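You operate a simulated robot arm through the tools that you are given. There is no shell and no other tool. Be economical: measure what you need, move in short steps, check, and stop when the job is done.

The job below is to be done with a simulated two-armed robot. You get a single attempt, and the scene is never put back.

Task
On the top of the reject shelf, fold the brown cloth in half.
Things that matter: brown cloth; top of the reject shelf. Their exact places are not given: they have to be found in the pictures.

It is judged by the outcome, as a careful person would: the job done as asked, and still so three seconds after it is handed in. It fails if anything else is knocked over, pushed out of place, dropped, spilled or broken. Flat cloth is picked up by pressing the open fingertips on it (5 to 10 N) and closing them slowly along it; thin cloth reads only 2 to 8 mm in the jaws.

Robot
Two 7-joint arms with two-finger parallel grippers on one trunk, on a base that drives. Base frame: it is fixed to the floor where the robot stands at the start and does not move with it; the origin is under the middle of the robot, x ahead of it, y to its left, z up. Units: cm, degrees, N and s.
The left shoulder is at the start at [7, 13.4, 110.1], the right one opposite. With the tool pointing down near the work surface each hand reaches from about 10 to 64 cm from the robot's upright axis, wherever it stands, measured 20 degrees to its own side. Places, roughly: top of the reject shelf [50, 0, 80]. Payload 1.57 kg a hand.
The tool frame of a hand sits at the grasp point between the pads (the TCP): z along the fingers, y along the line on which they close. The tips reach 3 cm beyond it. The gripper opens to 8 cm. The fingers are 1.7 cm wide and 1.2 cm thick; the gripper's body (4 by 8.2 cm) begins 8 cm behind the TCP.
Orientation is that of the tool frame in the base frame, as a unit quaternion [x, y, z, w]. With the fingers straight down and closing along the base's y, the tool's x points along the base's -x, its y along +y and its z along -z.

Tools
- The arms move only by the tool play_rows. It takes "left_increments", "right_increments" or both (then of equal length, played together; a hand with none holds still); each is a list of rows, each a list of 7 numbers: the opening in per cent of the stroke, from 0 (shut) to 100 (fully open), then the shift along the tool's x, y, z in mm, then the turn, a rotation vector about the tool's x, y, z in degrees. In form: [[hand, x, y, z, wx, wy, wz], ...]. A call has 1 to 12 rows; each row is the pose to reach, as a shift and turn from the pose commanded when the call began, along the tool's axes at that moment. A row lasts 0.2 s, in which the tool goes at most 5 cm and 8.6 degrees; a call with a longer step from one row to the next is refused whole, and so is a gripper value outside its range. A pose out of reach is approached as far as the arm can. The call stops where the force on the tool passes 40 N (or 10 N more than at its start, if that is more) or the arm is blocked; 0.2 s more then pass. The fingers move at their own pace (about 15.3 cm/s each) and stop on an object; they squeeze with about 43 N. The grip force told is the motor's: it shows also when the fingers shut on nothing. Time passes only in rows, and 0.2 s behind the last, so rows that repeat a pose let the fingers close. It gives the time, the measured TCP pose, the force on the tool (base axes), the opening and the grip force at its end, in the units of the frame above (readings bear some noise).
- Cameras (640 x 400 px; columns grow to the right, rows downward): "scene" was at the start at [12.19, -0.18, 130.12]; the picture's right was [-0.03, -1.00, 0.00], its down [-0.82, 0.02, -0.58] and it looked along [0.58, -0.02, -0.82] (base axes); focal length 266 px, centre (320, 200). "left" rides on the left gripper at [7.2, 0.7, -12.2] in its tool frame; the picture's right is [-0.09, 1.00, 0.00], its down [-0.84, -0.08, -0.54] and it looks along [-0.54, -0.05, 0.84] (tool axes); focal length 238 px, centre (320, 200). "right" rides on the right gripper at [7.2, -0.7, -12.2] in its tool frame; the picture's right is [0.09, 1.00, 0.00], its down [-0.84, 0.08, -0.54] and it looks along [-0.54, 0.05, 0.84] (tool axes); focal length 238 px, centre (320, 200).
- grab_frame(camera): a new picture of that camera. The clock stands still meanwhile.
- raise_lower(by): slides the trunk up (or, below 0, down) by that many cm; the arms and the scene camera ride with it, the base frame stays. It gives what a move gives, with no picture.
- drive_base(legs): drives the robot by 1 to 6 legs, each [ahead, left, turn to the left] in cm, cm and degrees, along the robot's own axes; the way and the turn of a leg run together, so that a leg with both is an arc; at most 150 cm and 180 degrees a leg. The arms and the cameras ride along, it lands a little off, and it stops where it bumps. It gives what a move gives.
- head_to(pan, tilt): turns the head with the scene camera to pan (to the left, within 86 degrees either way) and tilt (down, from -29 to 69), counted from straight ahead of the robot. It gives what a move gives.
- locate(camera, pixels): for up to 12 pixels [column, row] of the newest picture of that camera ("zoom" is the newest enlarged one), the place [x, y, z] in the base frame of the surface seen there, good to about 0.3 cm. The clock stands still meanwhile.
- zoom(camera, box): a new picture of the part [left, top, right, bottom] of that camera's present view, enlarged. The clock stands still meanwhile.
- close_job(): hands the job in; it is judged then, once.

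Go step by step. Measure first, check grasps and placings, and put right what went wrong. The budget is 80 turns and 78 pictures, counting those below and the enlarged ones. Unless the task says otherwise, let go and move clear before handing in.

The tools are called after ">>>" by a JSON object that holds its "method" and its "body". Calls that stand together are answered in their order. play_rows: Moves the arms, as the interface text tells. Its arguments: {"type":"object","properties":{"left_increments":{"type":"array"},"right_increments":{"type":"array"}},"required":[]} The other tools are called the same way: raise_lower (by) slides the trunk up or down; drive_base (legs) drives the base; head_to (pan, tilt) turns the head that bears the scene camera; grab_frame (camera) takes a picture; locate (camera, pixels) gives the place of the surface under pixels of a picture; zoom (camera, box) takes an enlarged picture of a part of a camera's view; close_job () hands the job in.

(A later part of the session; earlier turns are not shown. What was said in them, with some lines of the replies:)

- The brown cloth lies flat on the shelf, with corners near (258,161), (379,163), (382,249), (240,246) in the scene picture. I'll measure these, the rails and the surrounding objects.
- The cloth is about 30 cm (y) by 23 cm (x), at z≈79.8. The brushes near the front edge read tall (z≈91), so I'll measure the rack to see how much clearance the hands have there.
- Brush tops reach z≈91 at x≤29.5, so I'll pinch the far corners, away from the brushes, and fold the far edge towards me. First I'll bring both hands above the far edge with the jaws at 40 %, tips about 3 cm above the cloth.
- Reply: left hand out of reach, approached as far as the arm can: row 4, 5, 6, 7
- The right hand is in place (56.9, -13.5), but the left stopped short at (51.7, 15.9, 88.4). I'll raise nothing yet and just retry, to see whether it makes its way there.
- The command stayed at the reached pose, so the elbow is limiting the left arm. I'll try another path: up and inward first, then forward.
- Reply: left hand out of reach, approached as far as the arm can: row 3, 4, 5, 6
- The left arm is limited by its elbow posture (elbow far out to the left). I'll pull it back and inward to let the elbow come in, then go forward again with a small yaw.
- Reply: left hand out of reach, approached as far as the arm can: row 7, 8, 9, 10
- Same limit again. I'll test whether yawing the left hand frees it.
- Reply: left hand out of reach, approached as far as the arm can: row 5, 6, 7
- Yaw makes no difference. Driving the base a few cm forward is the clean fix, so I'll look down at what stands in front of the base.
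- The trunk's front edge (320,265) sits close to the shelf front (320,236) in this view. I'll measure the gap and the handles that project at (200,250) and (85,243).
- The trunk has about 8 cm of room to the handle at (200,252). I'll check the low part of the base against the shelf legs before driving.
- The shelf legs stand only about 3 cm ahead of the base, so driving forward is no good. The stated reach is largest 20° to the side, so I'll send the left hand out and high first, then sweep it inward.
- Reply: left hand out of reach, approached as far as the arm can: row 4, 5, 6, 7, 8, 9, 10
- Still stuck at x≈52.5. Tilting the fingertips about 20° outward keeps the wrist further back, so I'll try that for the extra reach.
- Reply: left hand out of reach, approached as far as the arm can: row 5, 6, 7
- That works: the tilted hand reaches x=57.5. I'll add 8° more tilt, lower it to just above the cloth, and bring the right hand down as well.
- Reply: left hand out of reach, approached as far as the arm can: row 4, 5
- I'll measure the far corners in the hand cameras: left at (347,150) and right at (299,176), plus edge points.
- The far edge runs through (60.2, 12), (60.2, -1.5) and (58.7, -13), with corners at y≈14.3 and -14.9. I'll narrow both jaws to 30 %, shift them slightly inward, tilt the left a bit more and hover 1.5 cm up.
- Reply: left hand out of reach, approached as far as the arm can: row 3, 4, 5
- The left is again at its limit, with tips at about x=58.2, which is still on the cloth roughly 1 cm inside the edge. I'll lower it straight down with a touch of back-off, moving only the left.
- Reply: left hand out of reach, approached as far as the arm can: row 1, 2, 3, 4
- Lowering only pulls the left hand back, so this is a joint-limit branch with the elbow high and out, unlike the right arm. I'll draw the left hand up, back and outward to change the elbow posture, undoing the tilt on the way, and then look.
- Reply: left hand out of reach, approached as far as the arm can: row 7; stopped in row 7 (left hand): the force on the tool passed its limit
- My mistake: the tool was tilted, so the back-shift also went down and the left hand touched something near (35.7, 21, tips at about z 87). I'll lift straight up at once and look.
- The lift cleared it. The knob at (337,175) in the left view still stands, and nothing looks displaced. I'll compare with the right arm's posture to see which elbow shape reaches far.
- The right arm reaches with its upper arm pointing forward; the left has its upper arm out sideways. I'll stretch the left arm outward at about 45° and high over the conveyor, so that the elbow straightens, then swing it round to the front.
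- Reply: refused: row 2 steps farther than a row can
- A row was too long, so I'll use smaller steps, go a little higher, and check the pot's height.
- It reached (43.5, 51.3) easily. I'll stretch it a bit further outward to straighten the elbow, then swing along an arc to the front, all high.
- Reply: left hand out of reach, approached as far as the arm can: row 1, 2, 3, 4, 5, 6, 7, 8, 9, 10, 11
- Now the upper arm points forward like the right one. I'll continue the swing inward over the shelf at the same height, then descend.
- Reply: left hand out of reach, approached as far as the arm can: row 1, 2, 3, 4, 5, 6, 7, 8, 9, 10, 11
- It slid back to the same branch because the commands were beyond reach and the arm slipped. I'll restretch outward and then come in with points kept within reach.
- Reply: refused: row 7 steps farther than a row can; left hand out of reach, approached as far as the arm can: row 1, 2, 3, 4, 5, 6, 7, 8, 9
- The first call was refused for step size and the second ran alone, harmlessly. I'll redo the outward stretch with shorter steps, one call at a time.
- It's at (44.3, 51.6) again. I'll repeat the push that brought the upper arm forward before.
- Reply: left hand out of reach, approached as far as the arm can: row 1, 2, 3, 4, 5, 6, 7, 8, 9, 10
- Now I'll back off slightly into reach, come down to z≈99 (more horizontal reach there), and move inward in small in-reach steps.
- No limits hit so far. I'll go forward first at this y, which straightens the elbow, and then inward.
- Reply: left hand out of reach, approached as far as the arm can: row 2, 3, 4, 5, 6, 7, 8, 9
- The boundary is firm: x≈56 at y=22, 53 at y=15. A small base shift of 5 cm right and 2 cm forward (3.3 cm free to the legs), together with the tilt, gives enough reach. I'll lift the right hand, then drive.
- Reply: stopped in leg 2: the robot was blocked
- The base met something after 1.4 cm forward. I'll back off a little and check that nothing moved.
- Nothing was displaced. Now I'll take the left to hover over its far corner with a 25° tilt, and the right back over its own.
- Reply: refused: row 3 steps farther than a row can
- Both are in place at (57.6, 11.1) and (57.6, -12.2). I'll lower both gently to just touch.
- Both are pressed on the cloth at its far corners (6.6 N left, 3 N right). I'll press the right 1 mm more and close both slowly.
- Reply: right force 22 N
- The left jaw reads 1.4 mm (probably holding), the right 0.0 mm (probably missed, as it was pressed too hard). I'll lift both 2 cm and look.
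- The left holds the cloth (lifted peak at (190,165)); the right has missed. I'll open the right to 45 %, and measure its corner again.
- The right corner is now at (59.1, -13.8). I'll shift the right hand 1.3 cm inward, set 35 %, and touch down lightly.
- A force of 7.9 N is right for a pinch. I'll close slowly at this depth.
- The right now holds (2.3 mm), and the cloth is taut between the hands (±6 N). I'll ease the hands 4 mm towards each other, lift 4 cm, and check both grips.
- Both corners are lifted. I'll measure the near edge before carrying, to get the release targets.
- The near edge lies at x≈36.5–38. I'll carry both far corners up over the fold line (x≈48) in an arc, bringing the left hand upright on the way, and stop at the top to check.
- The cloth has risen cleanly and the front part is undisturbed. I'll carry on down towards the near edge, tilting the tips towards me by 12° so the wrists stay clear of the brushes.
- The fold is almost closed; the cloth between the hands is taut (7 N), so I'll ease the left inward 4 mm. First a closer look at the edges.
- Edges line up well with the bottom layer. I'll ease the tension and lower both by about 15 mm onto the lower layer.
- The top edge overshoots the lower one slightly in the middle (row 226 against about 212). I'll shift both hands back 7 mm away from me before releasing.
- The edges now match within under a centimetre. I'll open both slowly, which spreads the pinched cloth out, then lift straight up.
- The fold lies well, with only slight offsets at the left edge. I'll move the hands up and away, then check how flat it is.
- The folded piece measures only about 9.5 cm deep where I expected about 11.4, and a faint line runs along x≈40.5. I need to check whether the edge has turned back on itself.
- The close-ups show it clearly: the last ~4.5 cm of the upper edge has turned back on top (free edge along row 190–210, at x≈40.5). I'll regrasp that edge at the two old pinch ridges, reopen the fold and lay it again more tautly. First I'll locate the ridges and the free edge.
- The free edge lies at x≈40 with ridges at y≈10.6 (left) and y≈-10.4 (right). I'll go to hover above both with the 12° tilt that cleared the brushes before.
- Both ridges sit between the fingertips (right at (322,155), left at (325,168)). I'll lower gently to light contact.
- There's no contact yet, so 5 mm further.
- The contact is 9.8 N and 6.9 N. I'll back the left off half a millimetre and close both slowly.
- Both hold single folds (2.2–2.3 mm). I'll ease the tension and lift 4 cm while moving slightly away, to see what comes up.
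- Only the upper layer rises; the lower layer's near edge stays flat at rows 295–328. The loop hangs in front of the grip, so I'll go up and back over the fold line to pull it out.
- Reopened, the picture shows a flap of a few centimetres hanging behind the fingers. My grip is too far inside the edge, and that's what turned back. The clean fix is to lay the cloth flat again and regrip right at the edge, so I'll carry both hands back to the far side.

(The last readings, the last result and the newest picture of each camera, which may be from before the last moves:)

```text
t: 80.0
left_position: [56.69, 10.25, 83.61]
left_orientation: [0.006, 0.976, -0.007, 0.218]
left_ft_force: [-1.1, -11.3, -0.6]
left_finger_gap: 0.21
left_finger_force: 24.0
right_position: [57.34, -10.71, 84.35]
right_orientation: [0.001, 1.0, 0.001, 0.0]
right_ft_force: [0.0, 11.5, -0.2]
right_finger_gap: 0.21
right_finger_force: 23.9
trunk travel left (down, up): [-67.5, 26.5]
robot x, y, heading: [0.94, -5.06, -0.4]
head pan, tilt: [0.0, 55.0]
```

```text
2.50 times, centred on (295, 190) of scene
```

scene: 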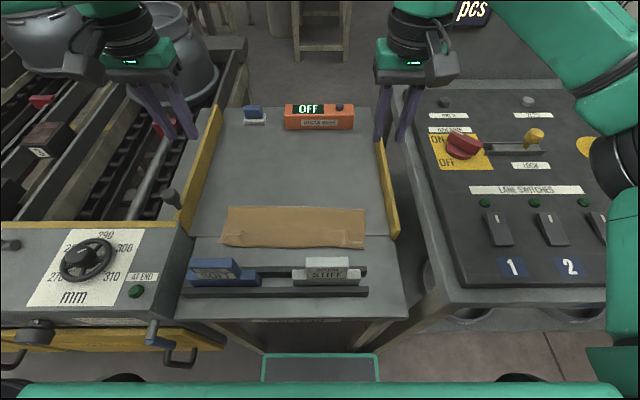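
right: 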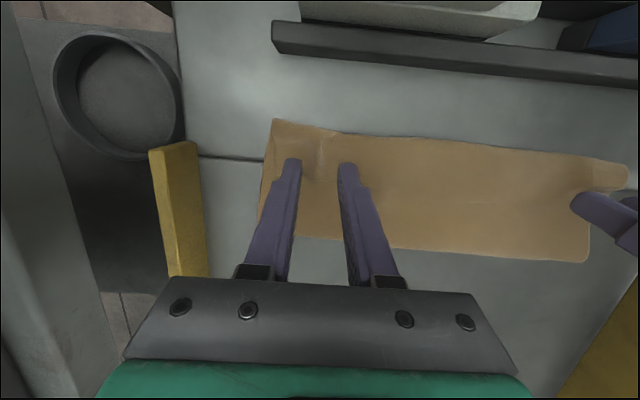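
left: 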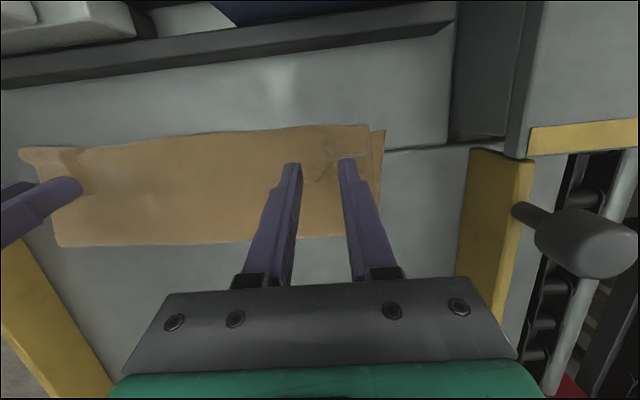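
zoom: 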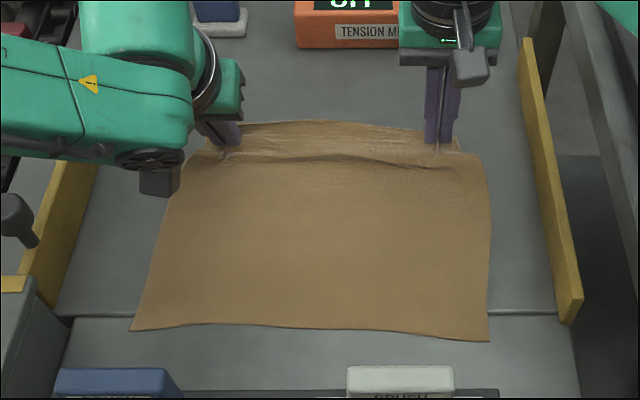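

The cloth is laid flat again. I'll release, spreading gently, lift clear a little, and look at the far edge.

>>> {"method": "play_rows", "body": {"left_increments": [[5, 0, 0, 0, 0, 0, 0], [15, 0, 0, 0, 0, 0, 0], [30, 0, 0, 0, 0, 0, 0], [40, 0, 0, 0, 0, 0, 0], [40, 0, 0, -15, 0, 0, 0], [40, 0, 0, -35, 0, 0, 0], [40, 0, 0, -35, 0, 0, 0]], "right_increments": [[5, 0, 0, 5, 0, 0, 0], [15, 0, 0, 5, 0, 0, 0], [30, 0, 0, 5, 0, 0, 0], [40, 0, 0, 5, 0, 0, 0], [40, 0, 0, -10, 0, 0, 0], [40, 0, 0, -25, 0, 0, 0], [40, 0, 0, -25, 0, 0, 0]]}}

>>> {"method": "zoom", "body": {"camera": "scene", "box": [190, 110, 400, 270]}}

>>> {"method": "grab_frame", "body": {"camera": "right"}}

>>> {"method": "grab_frame", "body": {"camera": "left"}}

```text
t: 81.6
left_position: [55.31, 10.25, 86.79]
left_orientation: [0.005, 0.976, -0.006, 0.217]
left_ft_force: [0.0, 0.2, 0.8]
left_finger_gap: 3.21
left_finger_force: 0.0
right_position: [57.49, -10.6, 86.63]
right_orientation: [0.003, 1.0, 0.0, 0.001]
right_ft_force: [0.3, -0.3, -0.2]
right_finger_gap: 3.19
right_finger_force: 0.1
trunk travel left (down, up): [-67.5, 26.5]
robot x, y, heading: [1.18, -5.21, -0.6]
head pan, tilt: [0.0, 55.0]
```

```text
2.50 times, centred on (295, 190) of scene
```

zoom: 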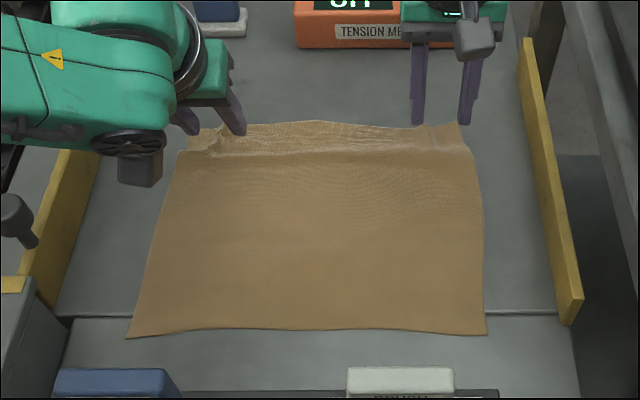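

```text
23 pictures are left
```

right: 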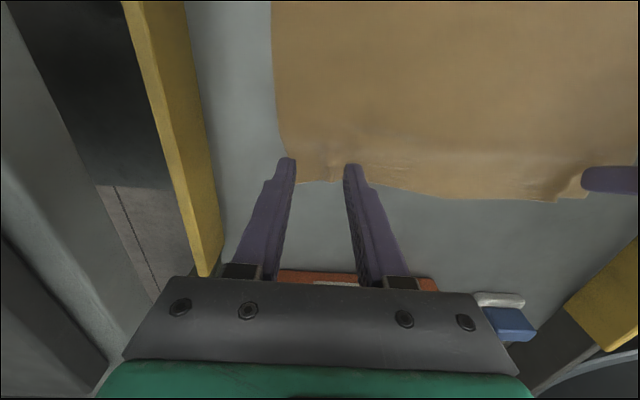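

```text
22 pictures are left
```

left: 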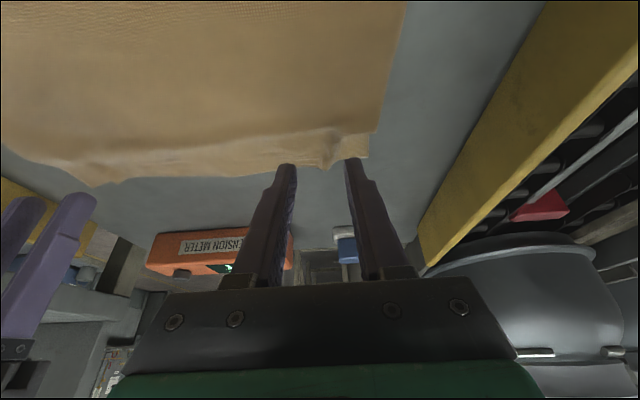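

It's flat with the far edge free. I'll measure the edge near both hands.

>>> {"method": "locate", "body": {"camera": "right", "pixels": [[300, 177], [320, 178], [340, 178], [380, 186], [293, 150]]}}

>>> {"method": "locate", "body": {"camera": "left", "pixels": [[365, 154], [345, 158], [320, 164], [270, 168], [325, 150], [200, 174]]}}

```text
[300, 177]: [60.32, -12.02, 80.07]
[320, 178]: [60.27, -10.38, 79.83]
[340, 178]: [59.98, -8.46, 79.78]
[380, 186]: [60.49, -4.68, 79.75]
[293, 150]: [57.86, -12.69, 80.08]
```

```text
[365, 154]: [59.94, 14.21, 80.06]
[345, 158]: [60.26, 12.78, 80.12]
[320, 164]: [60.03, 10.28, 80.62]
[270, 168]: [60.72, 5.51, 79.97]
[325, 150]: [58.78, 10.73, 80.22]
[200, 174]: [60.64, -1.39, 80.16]
```

The edge is at x≈60.2, and my earlier pinch was centred 2.7 cm inside it. I'll centre the fingertips at x≈59.7 so that they straddle the very edge.

>>> {"method": "play_rows", "body": {"left_increments": [[33, -8, 2, 10, 0, -3, 0], [33, -14, 4, 20, 0, -5, 0], [33, -17, 4, 33, 0, -5, 0], [33, -17, 4, 33, 0, -5, 0]], "right_increments": [[33, -10, 2, 8, 0, 0, 0], [33, -22, 3, 16, 0, 0, 0], [33, -22, 3, 26, 0, 0, 0], [33, -22, 3, 26, 0, 0, 0]]}}

```text
t: 82.6
left_position: [58.25, 10.69, 84.54]
left_orientation: [0.005, 0.966, -0.007, 0.26]
left_ft_force: [-0.3, -0.2, 0.1]
left_finger_gap: 2.63
left_finger_force: 0.2
right_position: [59.31, -10.39, 84.2]
right_orientation: [0.001, 1.0, 0.001, 0.001]
right_ft_force: [-0.1, -0.6, 0.3]
right_finger_gap: 2.64
right_finger_force: 0.1
right hand out of reach, approached as far as the arm can: row 2, 3, 4
trunk travel left (down, up): [-67.5, 26.5]
robot x, y, heading: [0.42, -4.46, -0.2]
head pan, tilt: [0.0, 55.0]
```

The left reaches. The right is at its limit at x=59.3, so I'll tilt it 8° to gain the last few millimetres, and lower both towards contact.

>>> {"method": "play_rows", "body": {"left_increments": [[33, 3, 0, 5, 0, 0, 0], [33, 6, 0, 10, 0, 0, 0], [33, 7, 0, 12, 0, 0, 0], [33, 7, 0, 12, 0, 0, 0]], "right_increments": [[33, 0, 0, 0, 0, -8, 0], [33, 0, 0, 5, 0, -8, 0], [33, 0, 0, 10, 0, -8, 0], [33, 0, 0, 10, 0, -8, 0]]}}

>>> {"method": "grab_frame", "body": {"camera": "right"}}

>>> {"method": "grab_frame", "body": {"camera": "left"}}

```text
t: 83.6
left_position: [58.24, 10.45, 83.11]
left_orientation: [0.004, 0.965, -0.006, 0.261]
left_ft_force: [-0.6, 0.2, 0.5]
left_finger_gap: 2.6
left_finger_force: 0.0
right_position: [59.22, -10.34, 83.24]
right_orientation: [0.002, 0.998, 0.0, 0.069]
right_ft_force: [0.3, 0.2, -0.6]
right_finger_gap: 2.61
right_finger_force: 0.1
trunk travel left (down, up): [-67.5, 26.5]
robot x, y, heading: [0.85, -5.11, -0.6]
head pan, tilt: [0.0, 55.0]
```

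```text
21 pictures are left
```

right: 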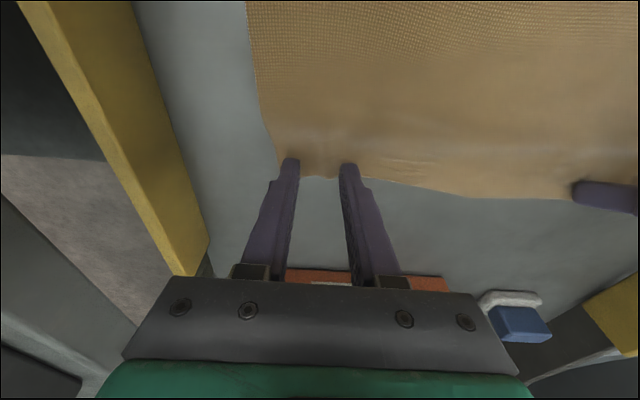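

```text
20 pictures are left
```

left: 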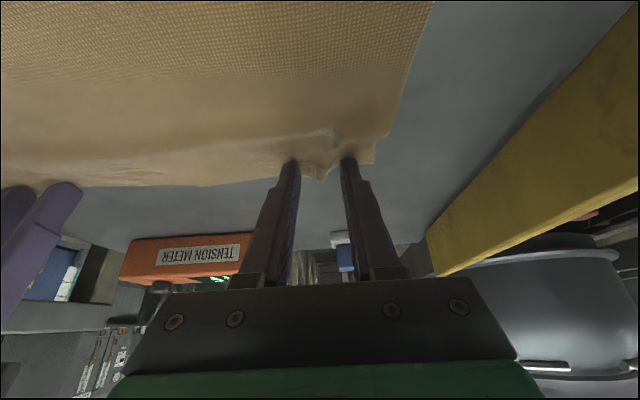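

The fingertips sit right at the edge in both views. I'll press lightly.

>>> {"method": "play_rows", "body": {"left_increments": [[33, 0.6, 0, 1, 0, 0, 0], [33, 1, 0, 1.7, 0, 0, 0], [33, 1, 0, 1.7, 0, 0, 0]], "right_increments": [[33, 0, 0, 1.2, 0, 0, 0], [33, 0, 0, 2.2, 0, 0, 0], [33, 0, 0, 2.2, 0, 0, 0]]}}

```text
t: 84.4
left_position: [58.23, 10.56, 82.99]
left_orientation: [0.004, 0.965, -0.006, 0.262]
left_ft_force: [1.1, 0.4, 6.8]
left_finger_gap: 2.63
left_finger_force: 0.0
right_position: [59.33, -10.34, 83.1]
right_orientation: [0.003, 0.998, 0.0, 0.07]
right_ft_force: [0.8, 0.8, 3.6]
right_finger_gap: 2.6
right_finger_force: 0.0
trunk travel left (down, up): [-67.5, 26.5]
robot x, y, heading: [1.4, -4.92, -0.4]
head pan, tilt: [0.0, 55.0]
```

The forces are 6.8 N and 3.6 N. I'll add 0.5 mm on the right and close both slowly.

>>> {"method": "play_rows", "body": {"left_increments": [[30, 0, 0, 0, 0, 0, 0], [27, 0, 0, 0, 0, 0, 0], [24, 0, 0, 0, 0, 0, 0], [21, 0, 0, 0, 0, 0, 0], [18, 0, 0, 0, 0, 0, 0], [15, 0, 0, 0, 0, 0, 0], [12, 0, 0, 0, 0, 0, 0], [9, 0, 0, 0, 0, 0, 0], [6, 0, 0, 0, 0, 0, 0], [3, 0, 0, 0, 0, 0, 0], [0, 0, 0, 0, 0, 0, 0], [0, 0, 0, 0, 0, 0, 0]], "right_increments": [[30, 0, 0, 0.5, 0, 0, 0], [27, 0, 0, 0.5, 0, 0, 0], [24, 0, 0, 0.5, 0, 0, 0], [21, 0, 0, 0.5, 0, 0, 0], [18, 0, 0, 0.5, 0, 0, 0], [15, 0, 0, 0.5, 0, 0, 0], [12, 0, 0, 0.5, 0, 0, 0], [9, 0, 0, 0.5, 0, 0, 0], [6, 0, 0, 0.5, 0, 0, 0], [3, 0, 0, 0.5, 0, 0, 0], [0, 0, 0, 0.5, 0, 0, 0], [0, 0, 0, 0.5, 0, 0, 0]]}}

>>> {"method": "zoom", "body": {"camera": "scene", "box": [190, 110, 400, 270]}}

```text
t: 87.0
left_position: [58.09, 10.52, 83.23]
left_orientation: [0.005, 0.965, -0.007, 0.261]
left_ft_force: [-0.8, -5.1, 2.9]
left_finger_gap: 0.21
left_finger_force: 24.1
right_position: [59.08, -10.43, 83.19]
right_orientation: [0.003, 0.997, 0.0, 0.071]
right_ft_force: [-0.9, 4.7, 14.0]
right_finger_gap: 0.47
right_finger_force: 25.3
trunk travel left (down, up): [-67.5, 26.5]
robot x, y, heading: [0.47, -5.02, -0.1]
head pan, tilt: [0.0, 55.0]
```

```text
2.50 times, centred on (295, 190) of scene
```

zoom: 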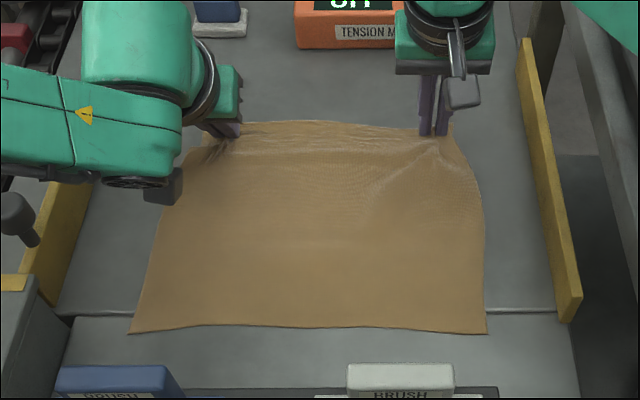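

Both hold right at the edge (2.1 mm and 4.7 mm). Now a slightly taut arc (radius about 11 cm) up over the fold line at x≈48.5.

>>> {"method": "play_rows", "body": {"left_increments": [[0, -9.3, -3, -17.4, 0, 3, 0], [0, -14.7, -3, -35.9, 0, 6, 0], [0, -17, -3, -54.8, 0, 9, 0], [0, -16.1, -3, -74.4, 0, 12, 0], [0, -12.2, -3, -93.6, 0, 16, 0], [0, -4.5, -3, -110, 0, 20, 0], [0, 5.2, -2, -125.2, 0, 24, 0], [0, 17, -1, -135.7, 0, 27, 0], [0, 29.9, 0, -144.3, 0, 30, 0], [0, 29.9, 0, -144.3, 0, 30, 0]], "right_increments": [[0, -0.2, 3, -21.2, 0, 1, 0], [0, 3.4, 3, -40.9, 0, 2, 0], [0, 10.4, 3, -60, 0, 3, 0], [0, 20.5, 3, -77.6, 0, 4, 0], [0, 32.9, 3, -93.5, 0, 5, 0], [0, 47.8, 3, -105.6, 0, 6, 0], [0, 64.1, 2, -115, 0, 7, 0], [0, 81, 2, -120.4, 0, 8, 0], [0, 97.7, 2, -123.8, 0, 8, 0], [0, 97.7, 2, -123.8, 0, 8, 0]]}}

>>> {"method": "zoom", "body": {"camera": "scene", "box": [190, 110, 400, 270]}}

```text
t: 89.2
left_position: [48.54, 10.85, 93.76]
left_orientation: [0.006, 1.0, -0.006, 0.001]
left_ft_force: [0.4, -3.2, -0.7]
left_finger_gap: 0.22
left_finger_force: 24.0
right_position: [47.89, -10.06, 93.91]
right_orientation: [0.003, 1.0, 0.002, 0.0]
right_ft_force: [0.2, 5.0, 0.3]
right_finger_gap: 0.23
right_finger_force: 23.7
trunk travel left (down, up): [-67.5, 26.5]
robot x, y, heading: [0.65, -4.88, -0.2]
head pan, tilt: [0.0, 55.0]
```

```text
2.50 times, centred on (295, 190) of scene
```

zoom: 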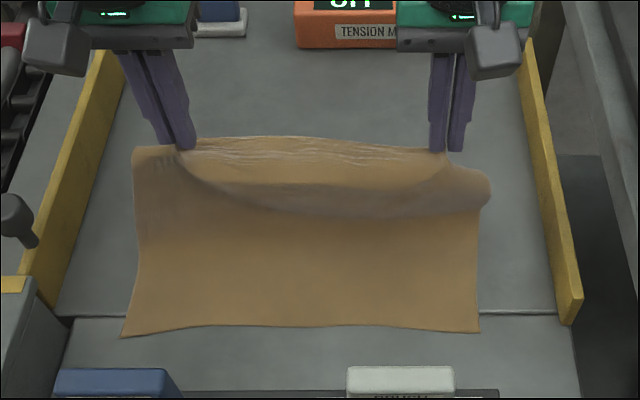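

I need to know which side the free flap hangs on before going down, so I'll look from a hand camera and take a closer zoom.

>>> {"method": "grab_frame", "body": {"camera": "left"}}

>>> {"method": "zoom", "body": {"camera": "scene", "box": [225, 150, 365, 240]}}

```text
17 pictures are left
```

left: 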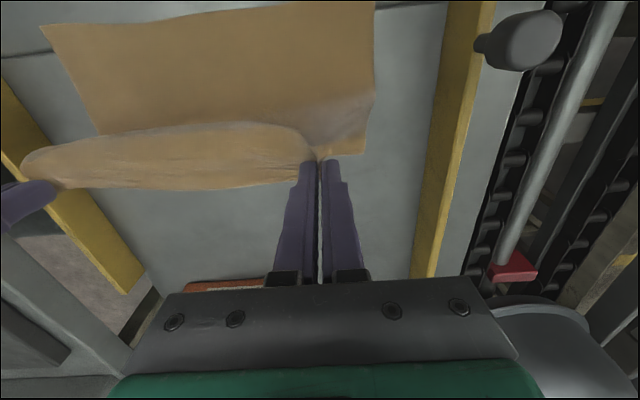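

```text
4.44 times, centred on (295, 195) of scene
```

zoom: 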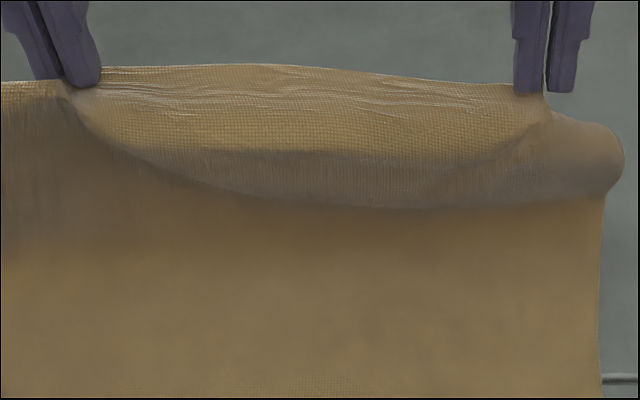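

The side view shows the sheet rising from a crease at x≈49 with a slight forward bulge. It was slack that bulged ahead of the grip and turned the edge over last time. I'll descend along a fully taut arc to keep the sheet straight, stopping 1 cm above the lower layer.

>>> {"method": "play_rows", "body": {"left_increments": [[0, 17, 0, -8, 0, 0, 0], [0, 34, 0, -4, 0, 2, 0], [0, 50, 1, 4, 0, 4, 0], [0, 65, 1, 15, 0, 6, 0], [0, 78, 2, 29, 0, 8, 0], [0, 89, 2, 45, 0, 10, 0], [0, 97, 3, 64, 0, 12, 0], [0, 103, 3, 81, 0, 12, 0], [0, 105, 3, 93, 0, 12, 0], [0, 105, 3, 93, 0, 12, 0]], "right_increments": [[0, 18, 0, -7, 0, 0, 0], [0, 35, 0, -3, 0, 2, 0], [0, 51, 0, 5, 0, 4, 0], [0, 66, 0, 16, 0, 6, 0], [0, 79, 0, 30, 0, 8, 0], [0, 90, 0, 46, 0, 10, 0], [0, 98, 0, 65, 0, 12, 0], [0, 104, 0, 82, 0, 12, 0], [0, 107, 0, 94, 0, 12, 0], [0, 107, 0, 94, 0, 12, 0]]}}

>>> {"method": "zoom", "body": {"camera": "scene", "box": [200, 180, 390, 300]}}

```text
t: 91.4
left_position: [37.91, 11.12, 84.47]
left_orientation: [0.007, 0.995, -0.005, -0.103]
left_ft_force: [0.2, -6.5, 0.2]
left_finger_gap: 0.22
left_finger_force: 23.8
right_position: [37.13, -10.06, 84.34]
right_orientation: [0.001, 0.995, 0.001, -0.104]
right_ft_force: [0.6, 6.8, 0.0]
right_finger_gap: 0.26
right_finger_force: 23.9
trunk travel left (down, up): [-67.5, 26.5]
robot x, y, heading: [0.89, -4.93, -0.6]
head pan, tilt: [0.0, 55.0]
```

```text
3.33 times, centred on (295, 240) of scene
```

zoom: 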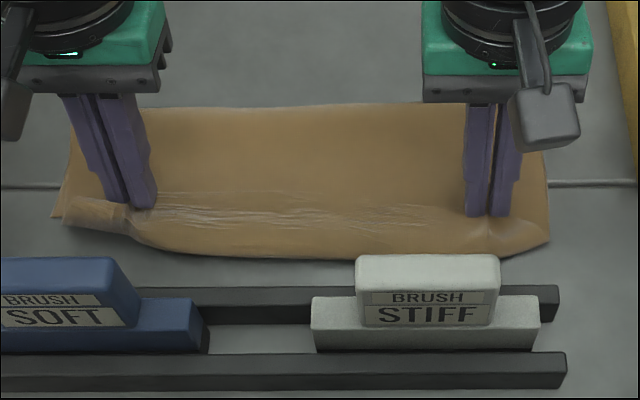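

The roll appears again: the crease has crept to x≈44, because a high, taut arc peels the lower layer up. A low drag keeps the crease on the far side and brings it to x≈48.5 by itself. The grips are good, so I'll carry the edge back to the far side first.

>>> {"method": "play_rows", "body": {"left_increments": [[0, -9.4, -2, -33, 0, -3, 0], [0, -23.7, -2, -61.6, 0, -6, 0], [0, -44.4, -2, -84.4, 0, -9, 0], [0, -70.3, -2, -97, 0, -12, 0], [0, -97.2, -2, -100.7, 0, -15, 0], [0, -123.7, -2, -96.1, 0, -18, 0], [0, -147, -2, -82.7, 0, -22, 0], [0, -164.8, -2, -66, 0, -27, 0], [0, -174.9, -2, -47.7, 0, -32, 0], [0, -174.9, -2, -47.7, 0, -32, 0]], "right_increments": [[0, -9.4, 2, -33, 0, -3, 0], [0, -23.7, 2, -61.6, 0, -6, 0], [0, -44.4, 2, -84.4, 0, -9, 0], [0, -70.3, 2, -97, 0, -12, 0], [0, -97.2, 2, -100.7, 0, -12, 0], [0, -123.7, 2, -96.1, 0, -12, 0], [0, -152, 2, -83.4, 0, -12, 0], [0, -171.8, 2, -67.2, 0, -12, 0], [0, -184.3, 2, -51.5, 0, -12, 0], [0, -184.3, 2, -51.5, 0, -12, 0]]}}

>>> {"method": "zoom", "body": {"camera": "scene", "box": [190, 110, 400, 270]}}

```text
t: 93.6
left_position: [56.13, 10.7, 85.52]
left_orientation: [0.006, 0.985, -0.005, 0.174]
left_ft_force: [-0.1, -3.9, 0.0]
left_finger_gap: 0.23
left_finger_force: 23.4
right_position: [56.27, -10.02, 85.66]
right_orientation: [0.002, 1.0, 0.001, 0.001]
right_ft_force: [-0.3, 3.1, -0.4]
right_finger_gap: 0.2
right_finger_force: 24.0
trunk travel left (down, up): [-67.5, 26.5]
robot x, y, heading: [1.22, -4.47, -0.3]
head pan, tilt: [0.0, 55.0]
```

```text
2.50 times, centred on (295, 190) of scene
```

zoom: 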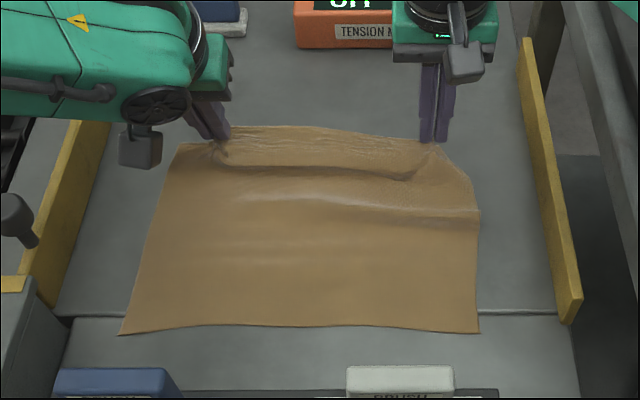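

The grips still hold. I'll pull the edge outward once to remove the slack wave, then carry it over early and low (about 6 cm), tips tilted outward, so the crease starts beyond x=50 and the sheet passes under the fingers rather than bulging ahead.

>>> {"method": "play_rows", "body": {"left_increments": [[0, -9.8, 0, 6.6, 0, -4, 0], [0, -15.4, 0, 14.9, 0, -8, 0], [0, -15.4, 0, 14.9, 0, -8, 0], [0, -18.8, 0, -0.4, 0, -6, 0], [0, -13.1, 0, -18.6, 0, -5, 0], [0, -0.6, 0, -33.9, 0, -5, 0], [0, 14.8, 0, -42.8, 0, -4, 0], [0, 30, 0, -47.7, 0, -2, 0], [0, 47, 0, -51.2, 0, 0, 0], [0, 47, 0, -51.2, 0, 0, 0]], "right_increments": [[0, -13.7, 0, 2.6, 0, -3, 0], [0, -24.3, 0, 6.6, 0, -6, 0], [0, -24.3, 0, 6.6, 0, -6, 0], [0, -20, 0, -8, 0, -8, 0], [0, -7, 0, -23, 0, -10, 0], [0, 10, 0, -33, 0, -10, 0], [0, 28, 0, -36, 0, -10, 0], [0, 45, 0, -35, 0, -10, 0], [0, 63, 0, -32, 0, -10, 0], [0, 63, 0, -32, 0, -10, 0]]}}

>>> {"method": "zoom", "body": {"camera": "scene", "box": [190, 110, 400, 270]}}

>>> {"method": "grab_frame", "body": {"camera": "right"}}

```text
t: 95.8
left_position: [49.94, 10.89, 88.76]
left_orientation: [0.005, 0.985, -0.006, 0.174]
left_ft_force: [0.2, -3.4, 0.3]
left_finger_gap: 0.21
left_finger_force: 24.3
right_position: [50.06, -9.85, 88.8]
right_orientation: [0.003, 0.996, 0.0, 0.087]
right_ft_force: [-0.4, 3.6, -0.3]
right_finger_gap: 0.2
right_finger_force: 23.7
trunk travel left (down, up): [-67.5, 26.5]
robot x, y, heading: [0.66, -5.47, -0.1]
head pan, tilt: [0.0, 55.0]
```

```text
2.50 times, centred on (295, 190) of scene
```

zoom: 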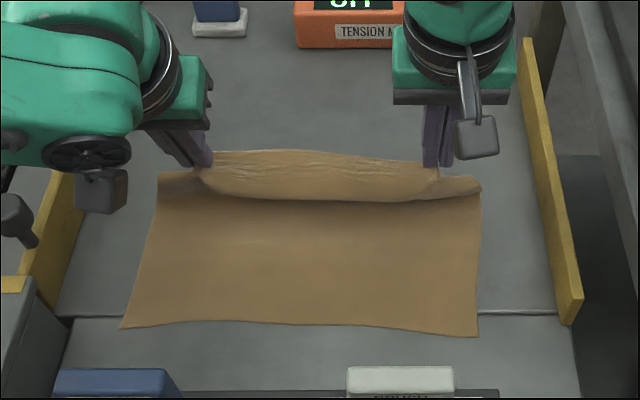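

```text
12 pictures are left
```

right: 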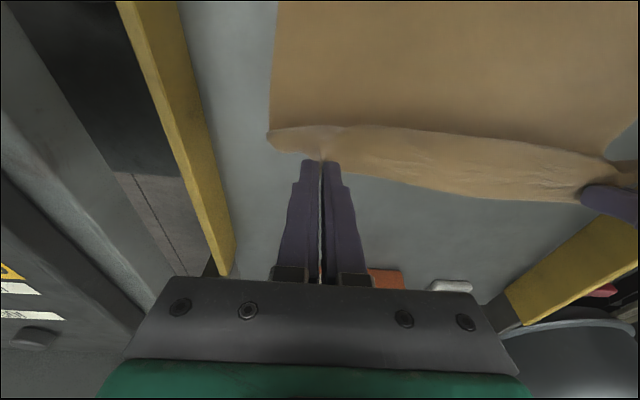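

The crease is now at about x=51 with the sheet close under the fingers. I'll continue on the low, descending line to the near edge, slightly past it, to pull the roll out.

>>> {"method": "play_rows", "body": {"left_increments": [[0, 22.8, 0, -5.2, 0, 3, 0], [0, 46.1, 0, -9.9, 0, 6, 0], [0, 64.5, 0, -11.7, 0, 10, 0], [0, 83.3, 1, -12.4, 0, 14, 0], [0, 101.2, 1, -11.7, 0, 17, 0], [0, 115.2, 2, -9.3, 0, 20, 0], [0, 127, 2, -7.3, 0, 23, 0], [0, 135, 2, -5.7, 0, 25, 0], [0, 135, 2, -5.7, 0, 25, 0]], "right_increments": [[0, 24.8, 0, -2, 0, 2, 0], [0, 49.1, 0, -2.4, 0, 4, 0], [0, 69.6, 0, -1, 0, 6, 0], [0, 89.2, 0, 1.5, 0, 8, 0], [0, 108.2, 0, 5.3, 0, 10, 0], [0, 123.2, 0, 9.7, 0, 10, 0], [0, 134.5, 0, 13.8, 0, 13, 0], [0, 142.1, 0, 16.7, 0, 15, 0], [0, 142.1, 0, 16.7, 0, 15, 0]]}}

>>> {"method": "zoom", "body": {"camera": "scene", "box": [200, 170, 390, 290]}}

>>> {"method": "grab_frame", "body": {"camera": "right"}}

```text
t: 97.8
left_position: [36.86, 11.13, 84.67]
left_orientation: [0.006, 0.999, -0.005, -0.041]
left_ft_force: [-0.1, -4.5, -0.9]
left_finger_gap: 0.23
left_finger_force: 23.5
right_position: [36.25, -9.95, 84.61]
right_orientation: [0.002, 0.999, 0.001, -0.044]
right_ft_force: [0.2, 4.6, 1.4]
right_finger_gap: 0.2
right_finger_force: 23.7
trunk travel left (down, up): [-67.5, 26.5]
robot x, y, heading: [0.97, -4.85, -0.2]
head pan, tilt: [0.0, 55.0]
```

```text
3.33 times, centred on (295, 230) of scene
```

zoom: 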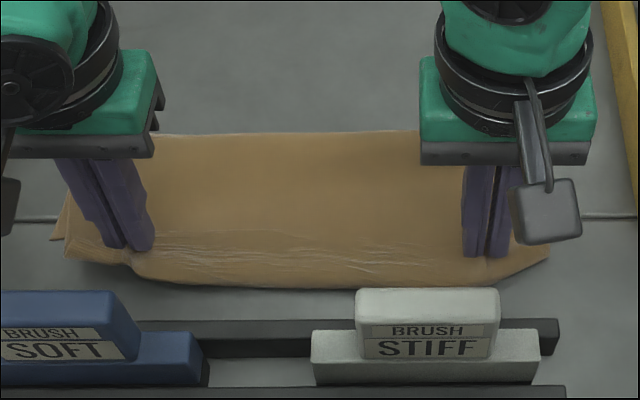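

```text
10 pictures are left
```

right: 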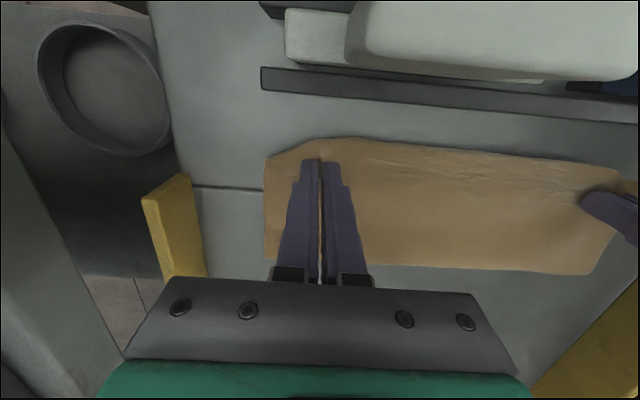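

The crease crept to x≈44.6 again, because tension built up while the hands were still high. A better order is to descend with slack onto the lower layer at x≈41, then pull the edge the last few centimetres low and flat. I'll carry it back once more, pulling straight on the far side.

>>> {"method": "play_rows", "body": {"left_increments": [[0, -16.4, 0, -34.9, 0, -3, 0], [0, -35.7, 0, -66.6, 0, -6, 0], [0, -64.3, 0, -84.2, 0, -9, 0], [0, -93.9, 0, -89.8, 0, -12, 0], [0, -124.2, 0, -87.4, 0, -15, 0], [0, -150.3, 0, -76.7, 0, -18, 0], [0, -174.9, 0, -58.7, 0, -22, 0], [0, -196.7, 0, -38.6, 0, -26, 0], [0, -210.3, 0, -21.7, 0, -30, 0], [0, -210.3, 0, -21.7, 0, -30, 0]], "right_increments": [[0, -16.5, 0, -35.6, 0, -2, 0], [0, -35.8, 0, -67.4, 0, -4, 0], [0, -64.3, 0, -84.9, 0, -6, 0], [0, -94, 0, -90.5, 0, -8, 0], [0, -124.8, 0, -88.2, 0, -10, 0], [0, -151.8, 0, -77.5, 0, -10, 0], [0, -177.4, 0, -59.7, 0, -10, 0], [0, -201.3, 0, -39.7, 0, -10, 0], [0, -219.8, 0, -23.2, 0, -10, 0], [0, -219.8, 0, -23.2, 0, -10, 0]]}}

```text
t: 100.0
left_position: [58.16, 10.81, 84.96]
left_orientation: [0.005, 0.976, -0.006, 0.219]
left_ft_force: [-0.3, -2.4, 0.5]
left_finger_gap: 0.25
left_finger_force: 24.1
right_position: [58.43, -9.88, 84.91]
right_orientation: [0.002, 0.999, 0.001, 0.045]
right_ft_force: [0.5, 2.7, 0.5]
right_finger_gap: 0.17
right_finger_force: 23.7
trunk travel left (down, up): [-67.5, 26.5]
robot x, y, heading: [0.59, -4.75, -0.3]
head pan, tilt: [0.0, 55.0]
```

Both still hold. Now over with slack and down early, landing the edge at x≈42 just above the lower layer.

>>> {"method": "play_rows", "body": {"left_increments": [[0, 3.4, 0, -26.5, 0, 0, 0], [0, 13.1, 0, -53.1, 0, 0, 0], [0, 31.8, 0, -70.9, 0, 1, 0], [0, 52.6, 0, -83.3, 0, 3, 0], [0, 74.9, 0, -91, 0, 6, 0], [0, 97.1, 0, -91.9, 0, 9, 0], [0, 118.2, 0, -87.8, 0, 12, 0], [0, 136.2, 0, -80, 0, 14, 0], [0, 148, 0, -71.3, 0, 16, 0], [0, 153.1, 0, -62.8, 0, 18, 0], [0, 153.1, 0, -62.8, 0, 18, 0]], "right_increments": [[0, 11.6, 0, -26.9, 0, 0, 0], [0, 29.8, 0, -48.5, 0, 0, 0], [0, 54, 0, -58.7, 0, 0, 0], [0, 78.7, 0, -62.9, 0, 0, 0], [0, 103.9, 0, -62.1, 0, 0, 0], [0, 126.6, 0, -55, 0, 0, 0], [0, 146.6, 0, -43.7, 0, 0, 0], [0, 161.8, 0, -30, 0, 0, 0], [0, 171, 0, -17.8, 0, 0, 0], [0, 173.8, 0, -7.9, 0, 0, 0], [0, 173.8, 0, -7.9, 0, 0, 0]]}}

>>> {"method": "zoom", "body": {"camera": "scene", "box": [200, 170, 390, 290]}}

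>>> {"method": "locate", "body": {"camera": "zoom", "pixels": [[300, 85], [300, 95], [300, 110], [300, 130], [300, 230], [300, 245]]}}

```text
t: 102.4
left_position: [41.55, 11.16, 84.14]
left_orientation: [0.006, 0.998, -0.006, 0.063]
left_ft_force: [-0.8, -3.9, -0.3]
left_finger_gap: 0.24
left_finger_force: 23.7
right_position: [40.95, -9.89, 84.3]
right_orientation: [0.003, 0.999, 0.0, 0.044]
right_ft_force: [0.0, 4.1, -1.0]
right_finger_gap: 0.19
right_finger_force: 23.1
trunk travel left (down, up): [-67.5, 26.5]
robot x, y, heading: [0.83, -4.94, -0.1]
head pan, tilt: [0.0, 55.0]
```

```text
3.33 times, centred on (295, 230) of scene
```

zoom: 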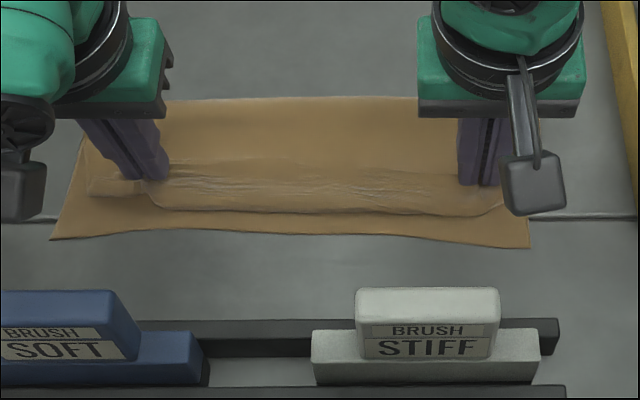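

```text
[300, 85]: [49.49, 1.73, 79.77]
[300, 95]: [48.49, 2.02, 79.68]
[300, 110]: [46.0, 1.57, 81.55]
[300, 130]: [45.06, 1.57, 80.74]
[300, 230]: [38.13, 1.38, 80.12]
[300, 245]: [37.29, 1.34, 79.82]
```

Much better: the crease is at about x=47, and the lower edge (row 235) shows in front of the roll. Now I'll pull the edge low and slowly 4.4 cm to the near edge, to draw the roll out.

>>> {"method": "play_rows", "body": {"left_increments": [[0, 4, 0, 0, 0, 2, 0], [0, 9, 0, 0, 0, 4, 0], [0, 14, 0, -1, 0, 6, 0], [0, 19, 0, -1, 0, 8, 0], [0, 24, 0, -2, 0, 10, 0], [0, 29, 0, -2, 0, 12, 0], [0, 34, 0, -3, 0, 12, 0], [0, 38.8, 0, -3.3, 0, 12, 0], [0, 38.8, 0, -3.3, 0, 12, 0]], "right_increments": [[0, 4, 0, 0, 0, 2, 0], [0, 9, 0, 0, 0, 4, 0], [0, 14, 0, 0, 0, 6, 0], [0, 19, 0, 0, 0, 8, 0], [0, 24, 0, 0, 0, 10, 0], [0, 29, 0, 0, 0, 10, 0], [0, 34, 0, 0, 0, 10, 0], [0, 39, 0, -0.4, 0, 10, 0], [0, 39, 0, -0.4, 0, 10, 0]]}}

>>> {"method": "zoom", "body": {"camera": "scene", "box": [200, 170, 390, 290]}}

>>> {"method": "locate", "body": {"camera": "zoom", "pixels": [[300, 110], [300, 120], [300, 130], [300, 240], [300, 255], [300, 265], [80, 240], [530, 245]]}}

```text
t: 104.4
left_position: [37.74, 11.08, 84.08]
left_orientation: [0.007, 0.999, -0.005, -0.041]
left_ft_force: [-1.1, -3.7, -0.1]
left_finger_gap: 0.23
left_finger_force: 23.0
right_position: [37.19, -9.95, 84.05]
right_orientation: [0.002, 0.999, 0.001, -0.044]
right_ft_force: [-0.2, 4.7, 0.0]
right_finger_gap: 0.18
right_finger_force: 23.4
trunk travel left (down, up): [-67.5, 26.5]
robot x, y, heading: [0.87, -4.88, -0.2]
head pan, tilt: [0.0, 55.0]
```

```text
3.33 times, centred on (295, 230) of scene
```

zoom: 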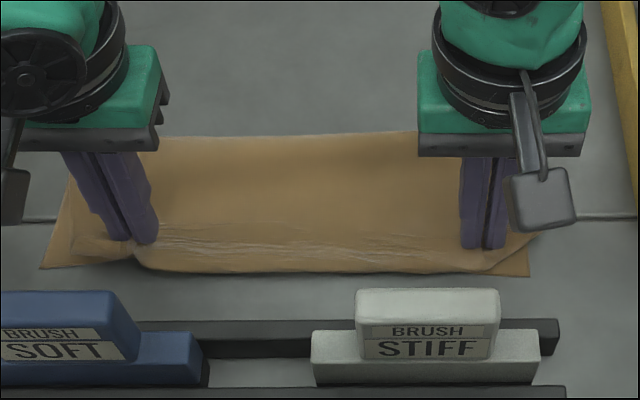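

```text
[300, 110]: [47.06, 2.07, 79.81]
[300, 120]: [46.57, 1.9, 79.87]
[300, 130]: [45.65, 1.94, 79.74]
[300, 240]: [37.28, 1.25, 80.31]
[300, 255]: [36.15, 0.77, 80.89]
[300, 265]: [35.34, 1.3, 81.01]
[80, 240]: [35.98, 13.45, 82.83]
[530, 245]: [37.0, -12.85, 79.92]
```

The whole cloth slid slightly towards me: the roll front (row 272) now lies right along the lower near edge (corners at rows 268 and 275), and the crease is at about x=45. With few turns left I'll set it down, release gently and lift straight up.

>>> {"method": "play_rows", "body": {"left_increments": [[0, 0, -3, 4, 0, 0, 0], [0, 0, -3, 7, 0, 0, 0], [6, 0, -3, 7, 0, 0, 0], [14, 0, -3, 7, 0, 0, 0], [24, 0, -3, 6, 0, 0, 0], [34, 0, -3, 6, 0, 0, 0], [34, 0, -3, -10, 0, 0, 0], [34, 0, -3, -35, 0, 0, 0], [34, 0, -3, -75, 0, 0, 0], [34, 0, -3, -120, 0, 0, 0], [34, -20, 10, -160, 0, 0, 0], [34, -50, 30, -175, 0, 0, 0]], "right_increments": [[0, 0, 3, 4, 0, 0, 0], [0, 0, 3, 7, 0, 0, 0], [6, 0, 3, 7, 0, 0, 0], [14, 0, 3, 7, 0, 0, 0], [24, 0, 3, 6, 0, 0, 0], [34, 0, 3, 6, 0, 0, 0], [34, 0, 3, -10, 0, 0, 0], [34, 0, 3, -35, 0, 0, 0], [34, 0, 3, -75, 0, 0, 0], [34, 0, 3, -120, 0, 0, 0], [34, -20, -10, -160, 0, 0, 0], [34, -50, -30, -175, 0, 0, 0]]}}

>>> {"method": "zoom", "body": {"camera": "scene", "box": [200, 170, 390, 290]}}

>>> {"method": "locate", "body": {"camera": "zoom", "pixels": [[300, 140], [300, 145], [300, 200], [300, 225], [300, 265], [50, 265], [80, 250], [520, 270], [480, 240], [130, 215]]}}

```text
t: 107.0
left_position: [44.36, 14.17, 100.8]
left_orientation: [0.007, 0.999, -0.005, -0.043]
left_ft_force: [0.7, -0.1, -0.6]
left_finger_gap: 2.75
left_finger_force: 0.1
right_position: [43.73, -12.93, 100.9]
right_orientation: [0.001, 0.999, 0.001, -0.044]
right_ft_force: [0.0, -0.1, -0.1]
right_finger_gap: 2.73
right_finger_force: 0.1
trunk travel left (down, up): [-67.5, 26.5]
robot x, y, heading: [0.72, -5.01, -0.3]
head pan, tilt: [0.0, 55.0]
```

```text
3.33 times, centred on (295, 230) of scene
```

zoom: 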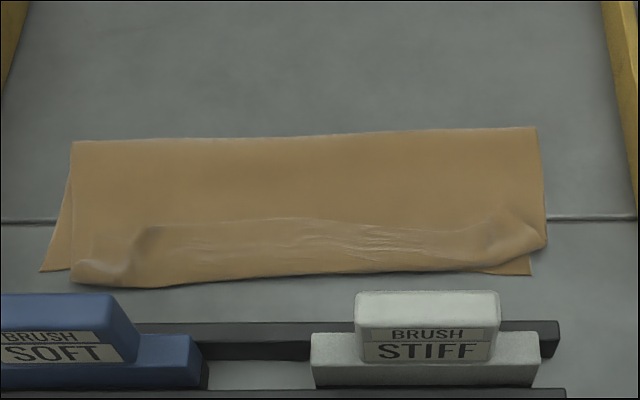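

```text
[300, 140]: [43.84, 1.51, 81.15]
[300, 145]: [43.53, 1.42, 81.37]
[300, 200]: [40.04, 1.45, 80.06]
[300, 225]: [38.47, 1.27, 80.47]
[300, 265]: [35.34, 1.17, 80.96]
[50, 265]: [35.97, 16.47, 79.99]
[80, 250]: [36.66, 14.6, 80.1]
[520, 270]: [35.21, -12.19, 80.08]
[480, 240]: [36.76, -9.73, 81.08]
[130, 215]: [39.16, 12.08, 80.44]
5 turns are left
```

The cloth is released and lies still, doubled over: the crease is at x≈44.5, and the front lies along the lower near edge at x≈35.5. The last ~3 cm of the upper edge is turned back as a hem. Dragging the layers blindly with the few turns left would more likely rumple it than improve it. Both hands are clear and nothing else was displaced, so I'm handing in.

>>> {"method": "close_job", "body": {}}

```text
The job is handed in.
```

The brown cloth is folded over on top of the reject shelf, but not as a clean half-fold: about 3 cm of the upper edge is turned back like a hem, so it stops short of the lower edge. I tried the fold four times and couldn't get that edge to lie flat. The cloth also ended up about 2 cm nearer the front of the shelf than where it started.

Along the way the left hand bumped something beside the shelf, and the base touched something in front of it, probably a shelf leg. Nothing looked moved in the pictures afterwards, and both hands were clear at hand-in.
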